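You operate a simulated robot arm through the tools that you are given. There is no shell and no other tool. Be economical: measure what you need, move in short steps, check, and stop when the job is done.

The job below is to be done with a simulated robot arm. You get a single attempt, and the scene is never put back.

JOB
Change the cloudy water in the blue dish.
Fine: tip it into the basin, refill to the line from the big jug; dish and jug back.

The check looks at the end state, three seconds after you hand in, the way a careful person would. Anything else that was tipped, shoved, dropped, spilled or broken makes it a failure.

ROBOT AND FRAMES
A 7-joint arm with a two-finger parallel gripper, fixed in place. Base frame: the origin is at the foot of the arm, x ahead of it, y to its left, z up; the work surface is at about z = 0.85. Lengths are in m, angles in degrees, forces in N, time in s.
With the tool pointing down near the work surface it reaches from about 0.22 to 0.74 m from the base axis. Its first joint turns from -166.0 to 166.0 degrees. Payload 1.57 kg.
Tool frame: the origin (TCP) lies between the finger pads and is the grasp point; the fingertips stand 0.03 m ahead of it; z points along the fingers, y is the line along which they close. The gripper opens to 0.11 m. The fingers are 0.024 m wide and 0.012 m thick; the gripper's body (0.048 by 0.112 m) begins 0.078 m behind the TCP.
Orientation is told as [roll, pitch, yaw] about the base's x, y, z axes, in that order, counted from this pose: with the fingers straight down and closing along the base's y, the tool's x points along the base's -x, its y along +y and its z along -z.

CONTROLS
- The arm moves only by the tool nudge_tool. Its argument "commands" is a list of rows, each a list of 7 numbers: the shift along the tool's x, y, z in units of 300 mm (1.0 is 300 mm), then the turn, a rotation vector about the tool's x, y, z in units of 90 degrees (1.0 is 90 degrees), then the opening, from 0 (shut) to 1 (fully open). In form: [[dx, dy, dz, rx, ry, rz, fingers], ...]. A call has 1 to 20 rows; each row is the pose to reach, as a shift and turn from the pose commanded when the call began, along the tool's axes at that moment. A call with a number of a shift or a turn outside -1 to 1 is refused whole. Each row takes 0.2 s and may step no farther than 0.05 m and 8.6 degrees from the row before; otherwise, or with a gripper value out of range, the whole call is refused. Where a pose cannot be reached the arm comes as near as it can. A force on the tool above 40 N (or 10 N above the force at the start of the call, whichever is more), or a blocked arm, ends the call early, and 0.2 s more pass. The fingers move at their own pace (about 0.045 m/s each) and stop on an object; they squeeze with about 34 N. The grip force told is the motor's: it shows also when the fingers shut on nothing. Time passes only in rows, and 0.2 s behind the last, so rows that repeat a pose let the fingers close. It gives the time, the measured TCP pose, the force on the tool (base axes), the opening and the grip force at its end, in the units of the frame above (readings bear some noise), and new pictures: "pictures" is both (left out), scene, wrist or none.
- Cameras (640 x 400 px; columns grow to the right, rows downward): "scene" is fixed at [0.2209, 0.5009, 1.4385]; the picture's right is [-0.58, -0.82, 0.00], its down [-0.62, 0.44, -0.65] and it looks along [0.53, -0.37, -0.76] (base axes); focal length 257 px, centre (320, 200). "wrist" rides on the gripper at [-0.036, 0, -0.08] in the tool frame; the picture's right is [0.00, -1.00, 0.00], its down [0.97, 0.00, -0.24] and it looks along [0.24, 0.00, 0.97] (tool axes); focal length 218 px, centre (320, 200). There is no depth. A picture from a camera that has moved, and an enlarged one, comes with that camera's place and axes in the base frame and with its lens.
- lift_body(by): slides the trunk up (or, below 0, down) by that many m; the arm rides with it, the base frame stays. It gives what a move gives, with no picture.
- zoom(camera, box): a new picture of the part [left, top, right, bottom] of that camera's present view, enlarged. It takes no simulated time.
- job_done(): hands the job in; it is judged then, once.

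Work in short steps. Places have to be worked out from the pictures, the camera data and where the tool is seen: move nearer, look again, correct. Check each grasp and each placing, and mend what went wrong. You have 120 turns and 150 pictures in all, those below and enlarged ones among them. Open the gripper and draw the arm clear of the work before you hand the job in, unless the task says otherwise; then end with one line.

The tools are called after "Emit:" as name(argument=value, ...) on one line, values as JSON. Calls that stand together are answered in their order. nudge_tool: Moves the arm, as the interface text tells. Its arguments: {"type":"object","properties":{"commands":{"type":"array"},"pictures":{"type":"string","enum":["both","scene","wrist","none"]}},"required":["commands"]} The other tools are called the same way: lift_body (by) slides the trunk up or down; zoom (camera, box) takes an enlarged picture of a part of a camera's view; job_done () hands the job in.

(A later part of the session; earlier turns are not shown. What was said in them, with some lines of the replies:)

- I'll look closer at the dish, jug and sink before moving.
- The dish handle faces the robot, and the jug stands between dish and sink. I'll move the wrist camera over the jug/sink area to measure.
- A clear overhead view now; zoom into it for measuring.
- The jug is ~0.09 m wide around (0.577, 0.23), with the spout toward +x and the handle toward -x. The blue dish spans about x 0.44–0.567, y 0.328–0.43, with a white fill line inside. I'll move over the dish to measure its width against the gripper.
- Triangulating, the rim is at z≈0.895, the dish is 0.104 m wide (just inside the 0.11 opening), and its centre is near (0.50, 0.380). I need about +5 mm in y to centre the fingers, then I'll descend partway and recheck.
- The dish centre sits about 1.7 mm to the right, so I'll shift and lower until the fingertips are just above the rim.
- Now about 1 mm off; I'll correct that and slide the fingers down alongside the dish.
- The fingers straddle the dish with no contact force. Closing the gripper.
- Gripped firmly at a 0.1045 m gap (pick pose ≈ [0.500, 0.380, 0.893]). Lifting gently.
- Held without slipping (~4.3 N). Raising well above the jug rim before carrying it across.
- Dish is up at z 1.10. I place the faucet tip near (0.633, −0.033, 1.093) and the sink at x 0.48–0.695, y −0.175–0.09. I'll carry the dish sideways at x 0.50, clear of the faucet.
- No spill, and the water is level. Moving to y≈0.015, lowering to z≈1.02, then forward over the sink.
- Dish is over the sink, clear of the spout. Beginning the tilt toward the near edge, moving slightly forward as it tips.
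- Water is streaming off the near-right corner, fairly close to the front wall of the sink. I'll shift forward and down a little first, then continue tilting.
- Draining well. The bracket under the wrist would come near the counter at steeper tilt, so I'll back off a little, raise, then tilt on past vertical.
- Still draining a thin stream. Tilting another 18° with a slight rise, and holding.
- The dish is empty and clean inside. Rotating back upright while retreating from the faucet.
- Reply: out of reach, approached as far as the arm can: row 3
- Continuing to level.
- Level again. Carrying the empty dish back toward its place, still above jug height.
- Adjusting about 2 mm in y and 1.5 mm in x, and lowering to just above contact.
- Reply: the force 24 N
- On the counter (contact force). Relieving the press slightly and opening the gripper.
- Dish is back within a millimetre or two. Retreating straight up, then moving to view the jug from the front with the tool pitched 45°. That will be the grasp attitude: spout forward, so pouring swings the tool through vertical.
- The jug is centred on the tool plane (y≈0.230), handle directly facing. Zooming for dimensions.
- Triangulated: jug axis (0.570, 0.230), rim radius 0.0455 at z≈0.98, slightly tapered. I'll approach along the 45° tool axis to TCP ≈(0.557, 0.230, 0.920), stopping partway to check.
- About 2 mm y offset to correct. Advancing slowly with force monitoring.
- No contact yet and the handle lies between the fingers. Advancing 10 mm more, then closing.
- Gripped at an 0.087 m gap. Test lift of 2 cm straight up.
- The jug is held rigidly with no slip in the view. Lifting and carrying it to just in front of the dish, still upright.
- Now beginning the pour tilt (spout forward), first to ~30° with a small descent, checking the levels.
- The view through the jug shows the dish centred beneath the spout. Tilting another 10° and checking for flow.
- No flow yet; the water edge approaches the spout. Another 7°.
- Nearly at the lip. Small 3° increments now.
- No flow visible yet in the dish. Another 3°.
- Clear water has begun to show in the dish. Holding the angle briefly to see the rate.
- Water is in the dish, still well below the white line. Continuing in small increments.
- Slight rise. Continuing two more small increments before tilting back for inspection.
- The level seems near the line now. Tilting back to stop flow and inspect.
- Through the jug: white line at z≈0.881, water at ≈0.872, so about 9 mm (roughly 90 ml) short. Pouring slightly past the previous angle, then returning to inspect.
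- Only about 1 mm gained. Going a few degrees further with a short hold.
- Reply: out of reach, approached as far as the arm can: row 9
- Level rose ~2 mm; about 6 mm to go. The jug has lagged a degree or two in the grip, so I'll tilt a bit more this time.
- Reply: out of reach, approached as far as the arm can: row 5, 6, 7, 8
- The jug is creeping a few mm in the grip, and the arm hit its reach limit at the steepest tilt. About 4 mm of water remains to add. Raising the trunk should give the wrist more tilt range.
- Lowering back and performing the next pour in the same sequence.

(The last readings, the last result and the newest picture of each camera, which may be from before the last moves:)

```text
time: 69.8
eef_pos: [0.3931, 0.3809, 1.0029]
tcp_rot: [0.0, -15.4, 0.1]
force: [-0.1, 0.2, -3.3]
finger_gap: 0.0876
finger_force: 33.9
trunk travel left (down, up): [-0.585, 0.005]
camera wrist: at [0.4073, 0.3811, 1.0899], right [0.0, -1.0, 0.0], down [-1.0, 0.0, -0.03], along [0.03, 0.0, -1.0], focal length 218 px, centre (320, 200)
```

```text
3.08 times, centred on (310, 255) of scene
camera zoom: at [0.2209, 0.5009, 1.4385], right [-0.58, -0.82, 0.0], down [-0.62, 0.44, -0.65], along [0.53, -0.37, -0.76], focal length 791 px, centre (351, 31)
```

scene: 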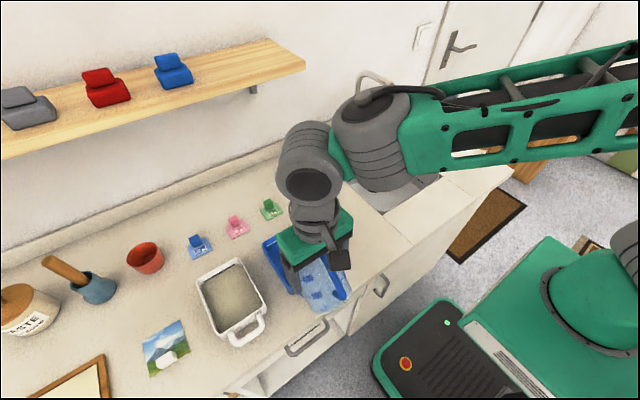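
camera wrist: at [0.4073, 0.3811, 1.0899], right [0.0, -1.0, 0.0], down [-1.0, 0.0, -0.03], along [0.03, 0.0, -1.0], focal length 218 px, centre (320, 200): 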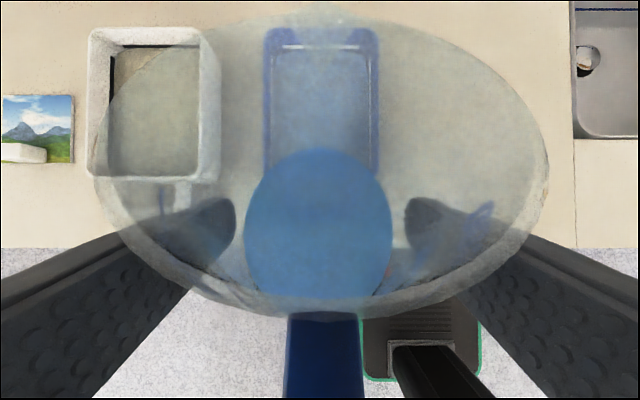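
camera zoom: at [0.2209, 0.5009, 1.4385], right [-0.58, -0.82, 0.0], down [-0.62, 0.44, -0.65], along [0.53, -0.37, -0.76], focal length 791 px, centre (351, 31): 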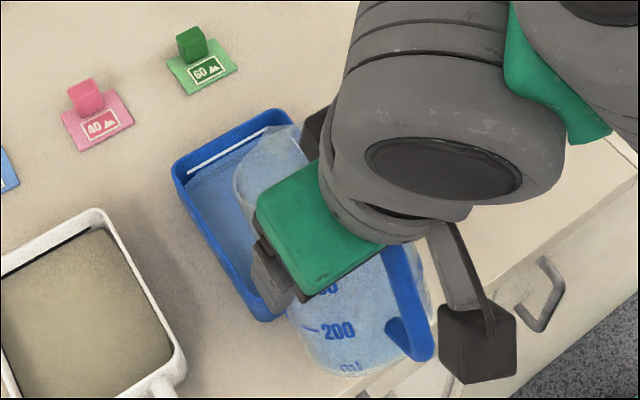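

About 2–3 mm short now, and no reach warnings. One more slightly steeper pour.

Emit:
nudge_tool(commands=[[0, 0, 0, 0, 0.08, 0, 0.4], [0, 0, 0, 0, 0.17, 0, 0.4], [0, 0, 0, 0, 0.26, 0, 0.4], [0, 0, 0, 0, 0.35, 0, 0.4], [0, 0, 0, 0, 0.43, 0, 0.4], [0, 0, 0, 0, 0.49, 0, 0.4], [0, 0, 0, 0, 0.49, 0, 0.4], [0, 0, 0, 0, 0.49, 0, 0.4], [0, 0, 0, 0, 0.4, 0, 0.4], [0, 0, 0, 0, 0.31, 0, 0.4], [0, 0, 0, 0, 0.22, 0, 0.4], [0, 0, 0, 0, 0.13, 0, 0.4], [0, 0, 0, 0, 0.05, 0, 0.4], [0, 0, 0, 0, 0, 0, 0.4], [0, 0, 0, 0, 0, 0, 0.4]], pictures="wrist")

Emit:
zoom(camera="wrist", box=[240, 0, 400, 100])

```text
time: 73.0
eef_pos: [0.3926, 0.3808, 1.003]
tcp_rot: [0.0, -15.4, 0.1]
force: [-0.2, 0.3, -3.7]
finger_gap: 0.0878
finger_force: 34.5
out of reach, approached as far as the arm can: row 6, 7, 8
trunk travel left (down, up): [-0.585, 0.005]
camera wrist: at [0.4078, 0.381, 1.0902], right [0.0, -1.0, 0.0], down [-1.0, 0.0, -0.03], along [0.03, 0.0, -1.0], focal length 218 px, centre (320, 200)
```

wrist: 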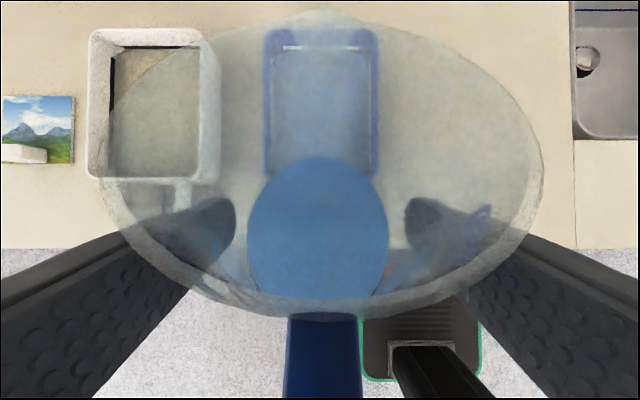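

```text
4.00 times, centred on (320, 50) of wrist
camera zoom: at [0.4078, 0.381, 1.0902], right [0.0, -1.0, 0.0], down [-1.0, 0.0, -0.03], along [0.03, 0.0, -1.0], focal length 873 px, centre (320, 800)
```

zoom: 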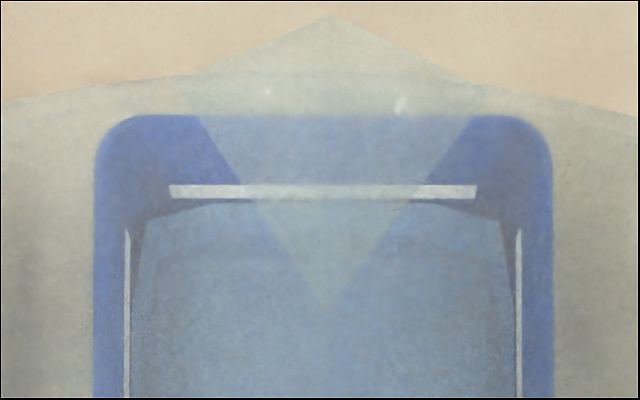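

The water edge now appears to touch the lower edge of the white line. Looking more closely.

Emit:
zoom(camera="wrist", box=[260, 25, 320, 65])

Emit:
zoom(camera="scene", box=[255, 210, 315, 250])

```text
10.00 times, centred on (290, 45) of wrist
camera zoom: at [0.4078, 0.381, 1.0902], right [0.0, -1.0, 0.0], down [-1.0, 0.0, -0.03], along [0.03, 0.0, -1.0], focal length 2183 px, centre (620, 1750)
```

zoom: 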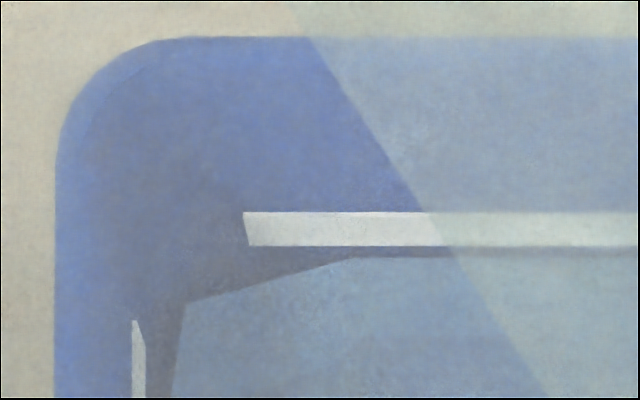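

```text
10.00 times, centred on (285, 230) of scene
camera zoom: at [0.2209, 0.5009, 1.4385], right [-0.58, -0.82, 0.0], down [-0.62, 0.44, -0.65], along [0.53, -0.37, -0.76], focal length 2570 px, centre (670, -100)
```

zoom: 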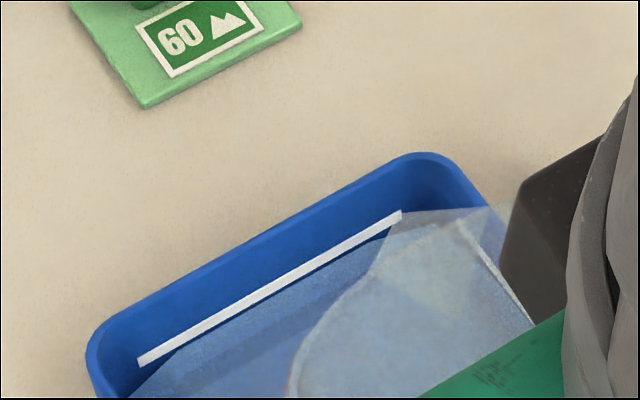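

By geometry the water is ~1.5 mm under the lower edge of the line, so a little more is needed. I'll lower the jug 25 mm to gain tilt range and pour a bit more.

Emit:
nudge_tool(commands=[[0.01, 0, 0.04, 0, 0.06, 0, 0.4], [0.022, 0, 0.08, 0, 0.15, 0, 0.4], [0.022, 0, 0.08, 0, 0.24, 0, 0.4], [0.022, 0, 0.08, 0, 0.33, 0, 0.4], [0.022, 0, 0.08, 0, 0.42, 0, 0.4], [0.022, 0, 0.08, 0, 0.49, 0, 0.4], [0.022, 0, 0.08, 0, 0.52, 0, 0.4], [0.022, 0, 0.08, 0, 0.52, 0, 0.4], [0.022, 0, 0.08, 0, 0.52, 0, 0.4]], pictures="both")

```text
time: 75.0
eef_pos: [0.3802, 0.3722, 0.9718]
tcp_rot: [0.0, 31.4, 0.0]
force: [-1.4, 0.5, -3.4]
finger_gap: 0.0875
finger_force: 33.9
out of reach, approached as far as the arm can: row 7, 8, 9
trunk travel left (down, up): [-0.585, 0.005]
camera wrist: at [0.4534, 0.3726, 1.0213], right [0.0, -1.0, 0.0], down [-0.7, 0.0, 0.71], along [-0.71, 0.0, -0.7], focal length 218 px, centre (320, 200)
```

scene: 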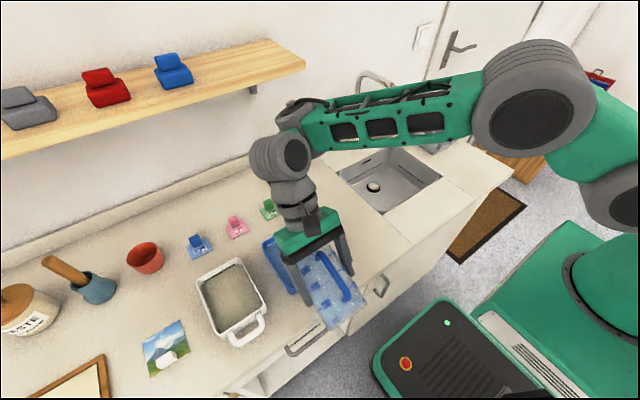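
wrist: 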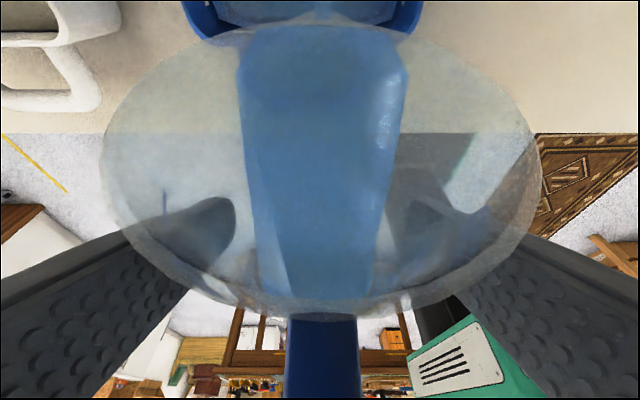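

The reach limit pulled the lip close to the near wall, so I'm tilting back now and checking.

Emit:
nudge_tool(commands=[[0, 0, 0, 0, -0.09, 0, 0.4], [0, 0, 0, 0, -0.18, 0, 0.4], [0, 0, 0, 0, -0.27, 0, 0.4], [0, 0, 0, 0, -0.36, 0, 0.4], [0, 0, 0, 0, -0.45, 0, 0.4], [0, 0, 0, 0, -0.52, 0, 0.4], [0, 0, 0, 0, -0.52, 0, 0.4]], pictures="both")

Emit:
zoom(camera="wrist", box=[260, 0, 380, 80])

Emit:
zoom(camera="scene", box=[240, 200, 380, 330])

```text
time: 76.6
eef_pos: [0.379, 0.3718, 0.9716]
tcp_rot: [0.0, -15.4, 0.1]
force: [-1.3, -0.4, -1.9]
finger_gap: 0.0876
finger_force: 33.9
trunk travel left (down, up): [-0.585, 0.005]
camera wrist: at [0.3929, 0.373, 1.058], right [0.0, -1.0, 0.0], down [-1.0, 0.0, -0.03], along [0.03, 0.0, -1.0], focal length 218 px, centre (320, 200)
```

scene: 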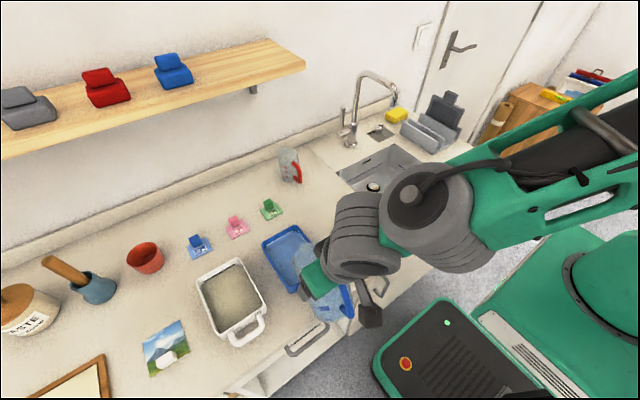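
wrist: 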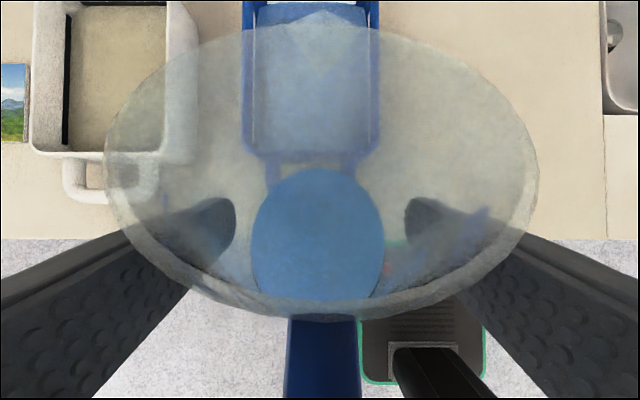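

```text
5.00 times, centred on (320, 40) of wrist
camera zoom: at [0.3929, 0.373, 1.058], right [0.0, -1.0, 0.0], down [-1.0, 0.0, -0.03], along [0.03, 0.0, -1.0], focal length 1091 px, centre (320, 1000)
```

zoom: 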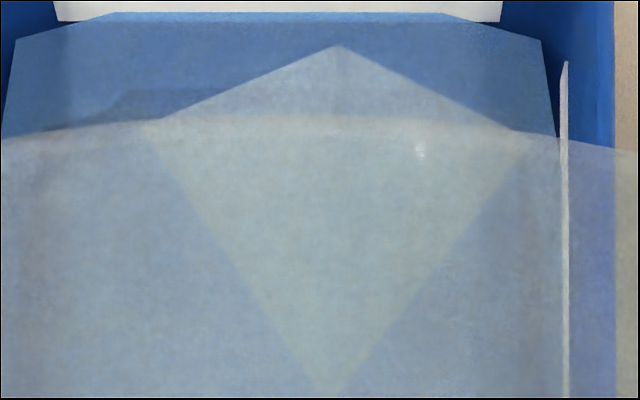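

```text
3.08 times, centred on (310, 265) of scene
camera zoom: at [0.2209, 0.5009, 1.4385], right [-0.58, -0.82, 0.0], down [-0.62, 0.44, -0.65], along [0.53, -0.37, -0.76], focal length 791 px, centre (351, 0)
```

zoom: 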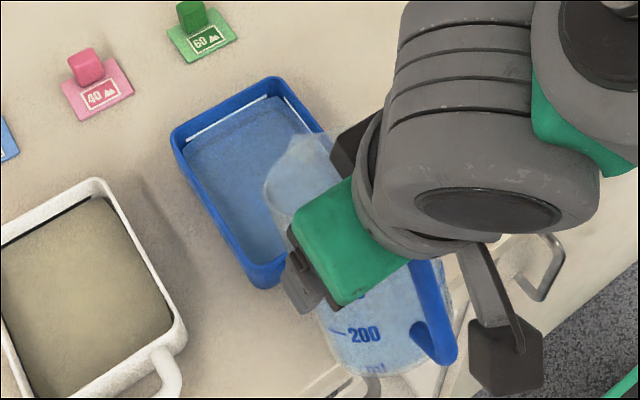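

The water now overlaps the lower half of the white line, so the fill is good and nothing shows on the counter. Raising and returning the jug to upright.

Emit:
nudge_tool(commands=[[-0.02, 0, -0.07, 0, -0.06, 0, 0.4], [-0.04, 0, -0.14, 0, -0.14, 0, 0.4], [-0.053, 0, -0.193, 0, -0.22, 0, 0.4], [-0.053, 0, -0.193, 0, -0.28, 0, 0.4], [-0.053, 0, -0.193, 0, -0.31, 0, 0.4], [-0.053, 0, -0.193, 0, -0.31, 0, 0.4]], pictures="both")

Emit:
zoom(camera="scene", box=[240, 200, 380, 330])

```text
time: 78.0
eef_pos: [0.3793, 0.3712, 1.0319]
tcp_rot: [0.0, -43.2, 0.0]
force: [0.4, -0.2, -2.5]
finger_gap: 0.0875
finger_force: 34.4
trunk travel left (down, up): [-0.585, 0.005]
camera wrist: at [0.3516, 0.3718, 1.1151], right [0.0, -1.0, 0.0], down [-0.87, 0.0, -0.49], along [0.49, 0.0, -0.87], focal length 218 px, centre (320, 200)
```

scene: 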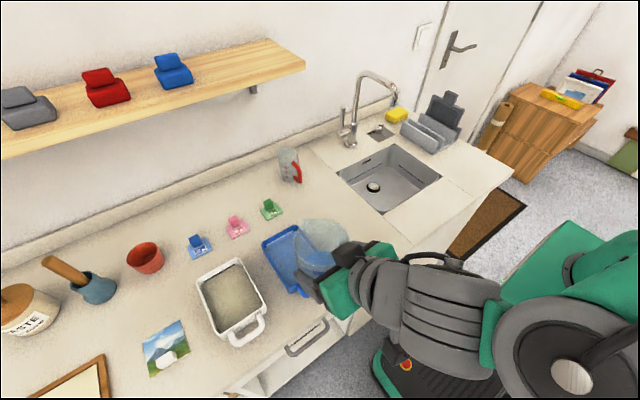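
wrist: 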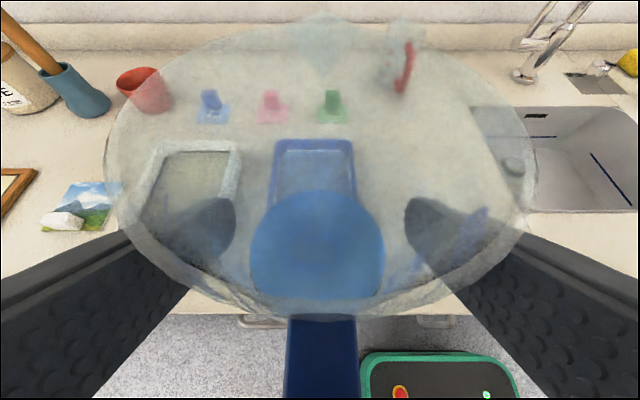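

```text
3.08 times, centred on (310, 265) of scene
camera zoom: at [0.2209, 0.5009, 1.4385], right [-0.58, -0.82, 0.0], down [-0.62, 0.44, -0.65], along [0.53, -0.37, -0.76], focal length 791 px, centre (351, 0)
```

zoom: 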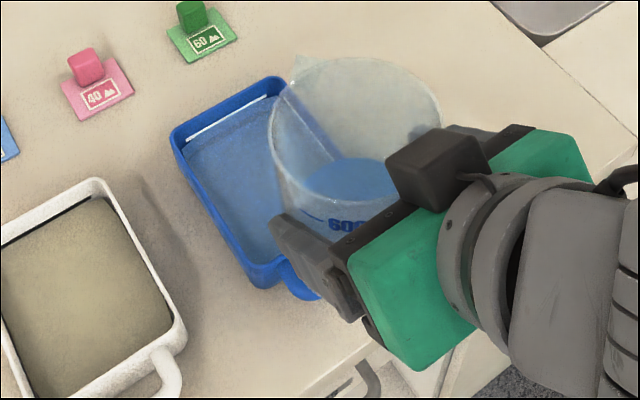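

The jug is nearly upright (about 3–4° forward) and sits ~5 mm lower in the grip. I'll correct the tilt and carry it back above its original spot.

Emit:
nudge_tool(commands=[[-0.02, -0.022, 0.019, 0, -0.01, 0, 0.4], [-0.07, -0.076, 0.066, 0, -0.02, 0, 0.4], [-0.13, -0.142, 0.122, 0, -0.035, 0, 0.4], [-0.19, -0.208, 0.178, 0, -0.035, 0, 0.4], [-0.25, -0.273, 0.235, 0, -0.035, 0, 0.4], [-0.31, -0.339, 0.291, 0, -0.035, 0, 0.4], [-0.37, -0.405, 0.347, 0, -0.035, 0, 0.4], [-0.41, -0.448, 0.385, 0, -0.035, 0, 0.4], [-0.427, -0.467, 0.401, 0, -0.035, 0, 0.4], [-0.427, -0.467, 0.401, 0, -0.035, 0, 0.4]], pictures="both")

Emit:
zoom(camera="scene", box=[240, 170, 380, 300])

```text
time: 80.2
eef_pos: [0.556, 0.2329, 1.0314]
tcp_rot: [0.0, -46.3, 0.2]
force: [0.6, 0.9, -3.1]
finger_gap: 0.0876
finger_force: 34.0
trunk travel left (down, up): [-0.585, 0.005]
camera wrist: at [0.5234, 0.2316, 1.1124], right [0.0, -1.0, 0.0], down [-0.84, 0.0, -0.54], along [0.54, 0.0, -0.84], focal length 218 px, centre (320, 200)
```

scene: 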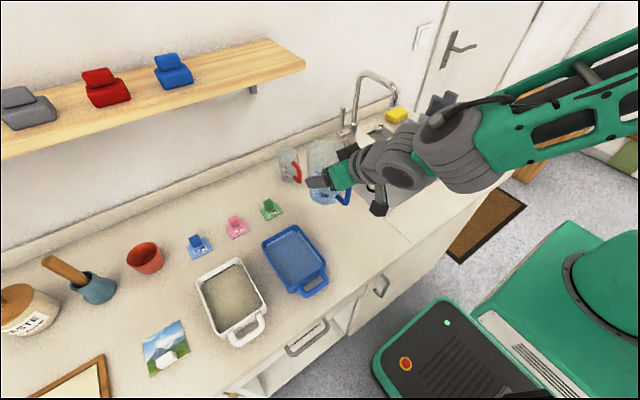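
wrist: 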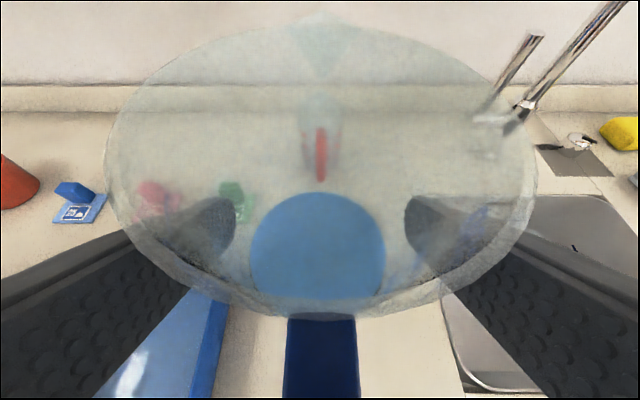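

```text
3.08 times, centred on (310, 235) of scene
camera zoom: at [0.2209, 0.5009, 1.4385], right [-0.58, -0.82, 0.0], down [-0.62, 0.44, -0.65], along [0.53, -0.37, -0.76], focal length 791 px, centre (351, 92)
```

zoom: 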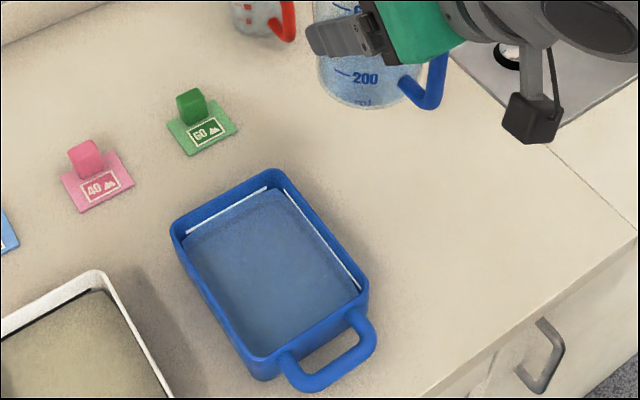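

The dish looks full to the line and undisturbed. Lowering the jug toward its original spot.

Emit:
nudge_tool(commands=[[0.03, 0, 0.029, 0, 0, 0, 0.4], [0.09, 0, 0.086, 0, 0, 0, 0.4], [0.15, 0, 0.143, 0, 0, 0, 0.4], [0.19, 0, 0.181, 0, 0, 0, 0.4], [0.21, 0, 0.2, 0, 0, 0, 0.4], [0.21, 0, 0.2, 0, 0, 0, 0.4]], pictures="scene")

Emit:
zoom(camera="scene", box=[260, 130, 400, 270])

```text
time: 81.6
eef_pos: [0.5548, 0.2321, 0.9447]
tcp_rot: [0.0, -46.3, 0.0]
force: [0.3, 0.3, -4.1]
finger_gap: 0.0874
finger_force: 33.7
trunk travel left (down, up): [-0.585, 0.005]
```

scene: 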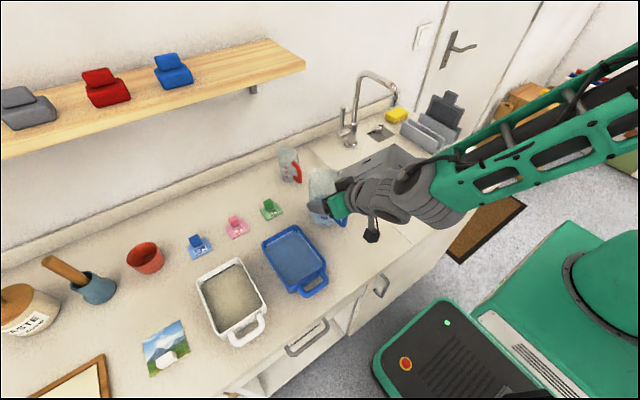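

```text
2.86 times, centred on (330, 200) of scene
camera zoom: at [0.2209, 0.5009, 1.4385], right [-0.58, -0.82, 0.0], down [-0.62, 0.44, -0.65], along [0.53, -0.37, -0.76], focal length 734 px, centre (291, 200)
```

zoom: 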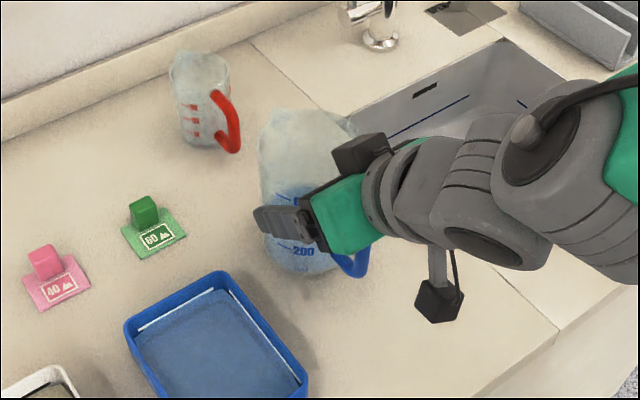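

Lowering the last bit in millimetre steps, watching the force.

Emit:
nudge_tool(commands=[[0.005, 0, 0.005, 0, 0, 0, 0.4], [0.01, 0, 0.0095, 0, 0, 0, 0.4], [0.017, 0, 0.016, 0, 0, 0, 0.4], [0.022, 0, 0.021, 0, 0, 0, 0.4], [0.022, 0, 0.021, 0, 0, 0, 0.4]], pictures="none")

Emit:
nudge_tool(commands=[[0.005, 0, 0.005, 0, 0, 0, 0.4], [0.01, 0, 0.0095, 0, 0, 0, 0.4], [0.01, 0, 0.0095, 0, 0, 0, 0.4]], pictures="wrist")

```text
time: 82.8
eef_pos: [0.5545, 0.2309, 0.9344]
tcp_rot: [0.0, -46.2, 0.1]
force: [-0.2, 0.4, -4.5]
finger_gap: 0.0874
finger_force: 33.7
trunk travel left (down, up): [-0.585, 0.005]
```

```text
time: 83.6
eef_pos: [0.5551, 0.2318, 0.9317]
tcp_rot: [0.1, -46.5, -0.1]
force: [-1.3, 0.9, 4.9]
finger_gap: 0.0876
finger_force: 34.0
trunk travel left (down, up): [-0.585, 0.005]
camera wrist: at [0.5226, 0.2324, 1.0131], right [0.0, -1.0, 0.0], down [-0.84, 0.0, -0.54], along [0.54, 0.0, -0.84], focal length 218 px, centre (320, 200)
```

wrist: 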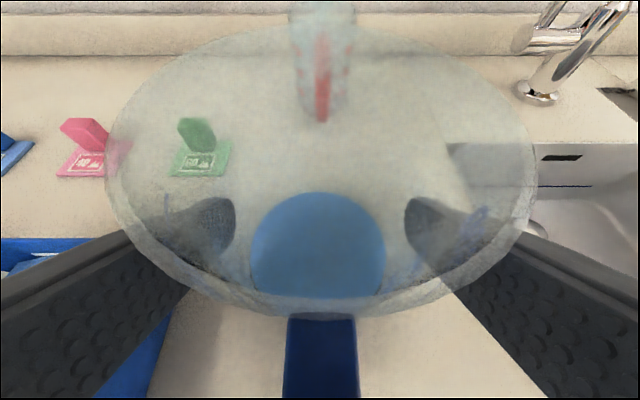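

Contact made at z≈0.932, as predicted. Pressing 1–2 mm more to seat the base, then opening gradually.

Emit:
nudge_tool(commands=[[0.004, 0, 0.004, 0, 0, 0, 0.4], [0.004, 0, 0.004, 0, 0, 0, 0.4], [0.004, 0, 0.004, 0, 0, 0, 0.79], [0.004, 0, 0.004, 0, 0, 0, 0.83], [0.004, 0, 0.004, 0, 0, 0, 0.88], [0.004, 0, 0.004, 0, 0, 0, 0.94], [0.004, 0, 0.004, 0, 0, 0, 1], [0.004, 0, 0.004, 0, 0, 0, 1], [0.004, 0, 0.004, 0, 0, 0, 1]], pictures="wrist")

Emit:
zoom(camera="scene", box=[260, 130, 400, 270])

```text
time: 85.6
eef_pos: [0.5566, 0.2318, 0.9284]
tcp_rot: [0.0, -46.2, 0.1]
force: [-0.5, 0.0, 0.4]
finger_gap: 0.1101
finger_force: 0.2
trunk travel left (down, up): [-0.585, 0.005]
camera wrist: at [0.523, 0.2323, 1.0104], right [0.0, -1.0, 0.0], down [-0.84, 0.0, -0.54], along [0.54, 0.0, -0.84], focal length 218 px, centre (320, 200)
```

wrist: 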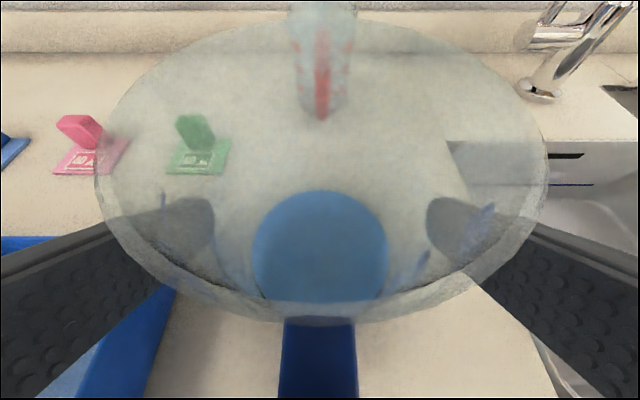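

```text
2.86 times, centred on (330, 200) of scene
camera zoom: at [0.2209, 0.5009, 1.4385], right [-0.58, -0.82, 0.0], down [-0.62, 0.44, -0.65], along [0.53, -0.37, -0.76], focal length 734 px, centre (291, 200)
```

zoom: 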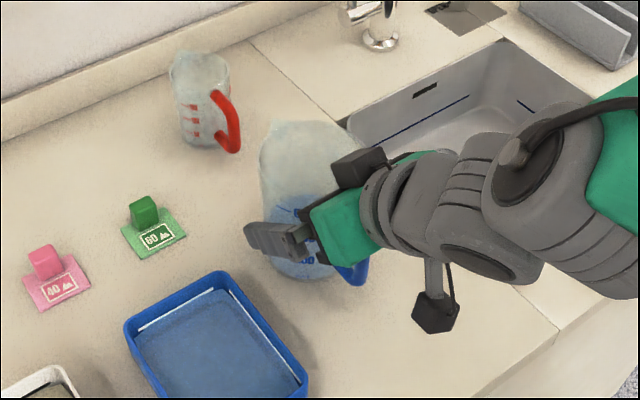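

The jug is standing free. Backing straight out along the tool axis.

Emit:
nudge_tool(commands=[[0, 0, -0.04, 0, 0, 0, 1], [0, 0, -0.12, 0, 0, 0, 1], [0, 0, -0.22, 0, 0, 0, 1], [0, 0, -0.34, 0, 0, 0, 1], [0, 0, -0.48, 0, 0, 0, 1], [0, 0, -0.62, 0, 0, 0, 1], [0, 0, -0.62, 0, 0, 0, 1]], pictures="both")

Emit:
zoom(camera="scene", box=[220, 140, 380, 300])

```text
time: 87.2
eef_pos: [0.4192, 0.2321, 1.0564]
tcp_rot: [0.1, -46.3, 0.0]
force: [-0.5, 0.4, -0.5]
finger_gap: 0.11
finger_force: 0.0
trunk travel left (down, up): [-0.585, 0.005]
camera wrist: at [0.3868, 0.2327, 1.1382], right [0.0, -1.0, 0.0], down [-0.84, 0.0, -0.54], along [0.54, 0.0, -0.84], focal length 218 px, centre (320, 200)
```

scene: 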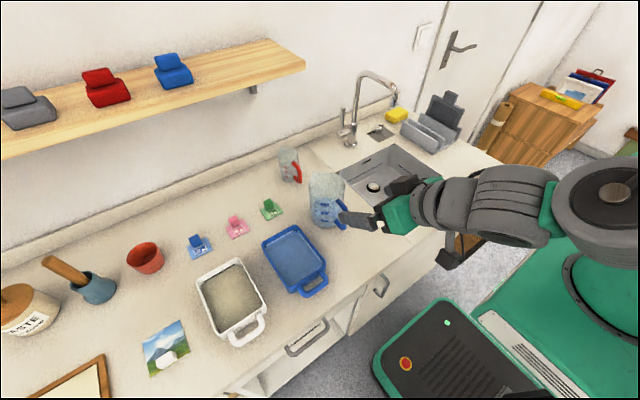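
wrist: 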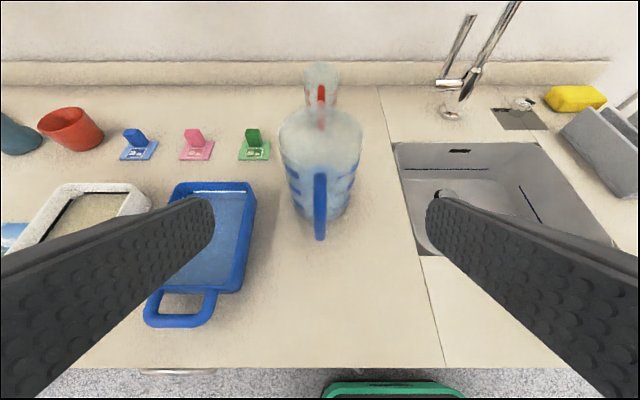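

```text
2.50 times, centred on (300, 220) of scene
camera zoom: at [0.2209, 0.5009, 1.4385], right [-0.58, -0.82, 0.0], down [-0.62, 0.44, -0.65], along [0.53, -0.37, -0.76], focal length 642 px, centre (370, 150)
```

zoom: 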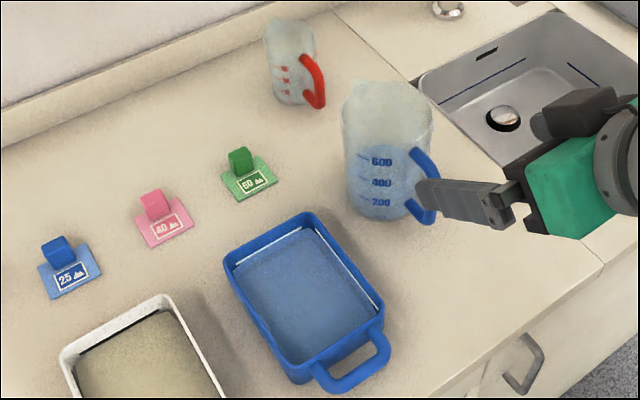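

Both vessels are back. I'll raise the arm and look straight down at the dish to verify the level and check for spills.

Emit:
nudge_tool(commands=[[-0.05, 0.04, 0, 0, 0.06, 0, 1], [-0.1, 0.1, 0, 0, 0.14, 0, 1], [-0.16, 0.18, 0, 0, 0.22, 0, 1], [-0.22, 0.28, 0, 0, 0.3, 0, 1], [-0.27, 0.38, 0, 0, 0.38, 0, 1], [-0.295, 0.46, 0, 0, 0.46, 0, 1], [-0.295, 0.49, 0, 0, 0.514, 0, 1], [-0.295, 0.49, 0, 0, 0.514, 0, 1]], pictures="both")

Emit:
zoom(camera="wrist", box=[250, 90, 390, 260])

Emit:
zoom(camera="scene", box=[260, 215, 330, 300])

```text
time: 89.0
eef_pos: [0.4815, 0.38, 1.123]
tcp_rot: [0.0, -0.2, 0.1]
force: [-0.3, -0.6, -0.2]
finger_gap: 0.1099
finger_force: 0.1
trunk travel left (down, up): [-0.585, 0.005]
camera wrist: at [0.5182, 0.3803, 1.2031], right [0.0, -1.0, 0.0], down [-0.97, 0.0, 0.24], along [-0.24, 0.0, -0.97], focal length 218 px, centre (320, 200)
```

scene: 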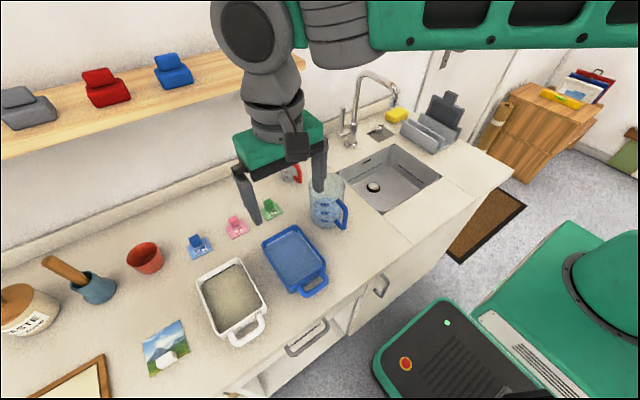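
wrist: 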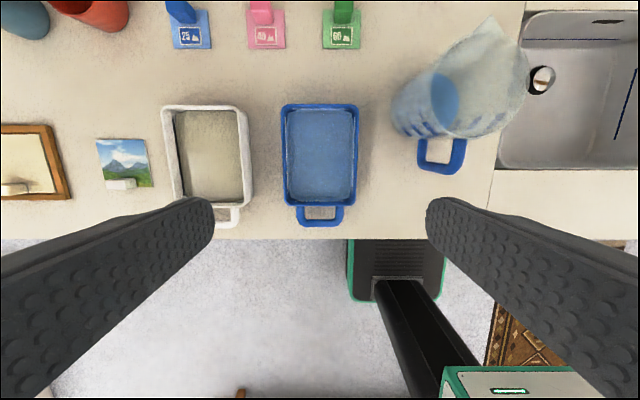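

```text
2.35 times, centred on (320, 175) of wrist
camera zoom: at [0.5182, 0.3803, 1.2031], right [0.0, -1.0, 0.0], down [-0.97, 0.0, 0.24], along [-0.24, 0.0, -0.97], focal length 514 px, centre (320, 259)
```

zoom: 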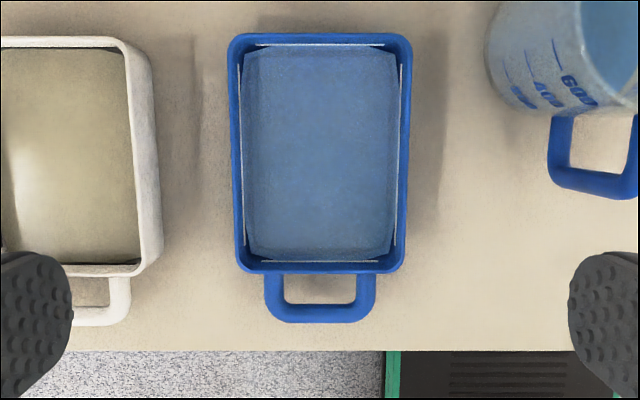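

```text
4.71 times, centred on (295, 258) of scene
camera zoom: at [0.2209, 0.5009, 1.4385], right [-0.58, -0.82, 0.0], down [-0.62, 0.44, -0.65], along [0.53, -0.37, -0.76], focal length 1210 px, centre (438, -71)
```

zoom: 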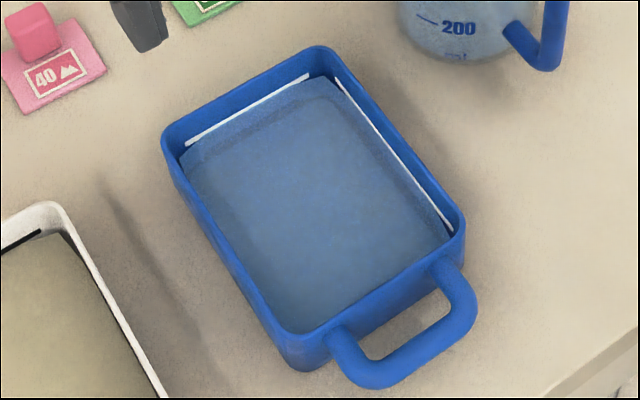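

The water surface sits at the white line, there is no spill, and the surroundings are untouched. Drawing the arm clear.

Emit:
nudge_tool(commands=[[0.05, 0, -0.08, 0, 0, 0, 1], [0.12, 0, -0.18, 0, 0, 0, 1], [0.2, 0, -0.28, 0, 0, 0, 1], [0.23, 0, -0.3, 0, 0, 0, 1], [0.23, 0, -0.3, 0, 0, 0, 1]], pictures="scene")

```text
time: 90.2
eef_pos: [0.4139, 0.3772, 1.212]
tcp_rot: [0.1, -0.1, 0.0]
force: [-1.2, 0.7, -1.3]
finger_gap: 0.1102
finger_force: 0.0
trunk travel left (down, up): [-0.585, 0.005]
```

scene: 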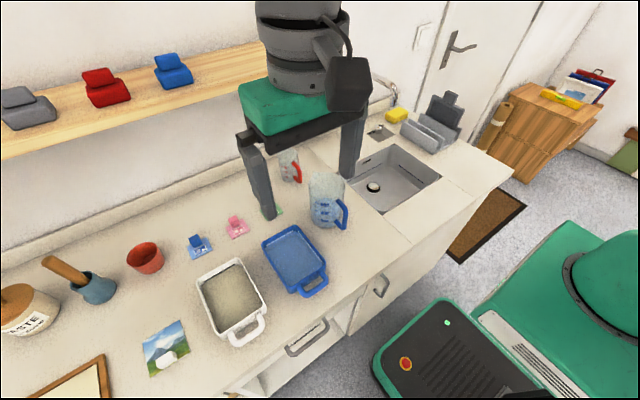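

Everything is in place and the arm is clear, so I'm handing in.

Emit:
job_done()

```text
The job is handed in.
```

I tipped the cloudy water into the basin, refilled the blue dish to its white line from the big jug, and put the dish and jug back within a few millimetres of where they stood, with no spills seen.
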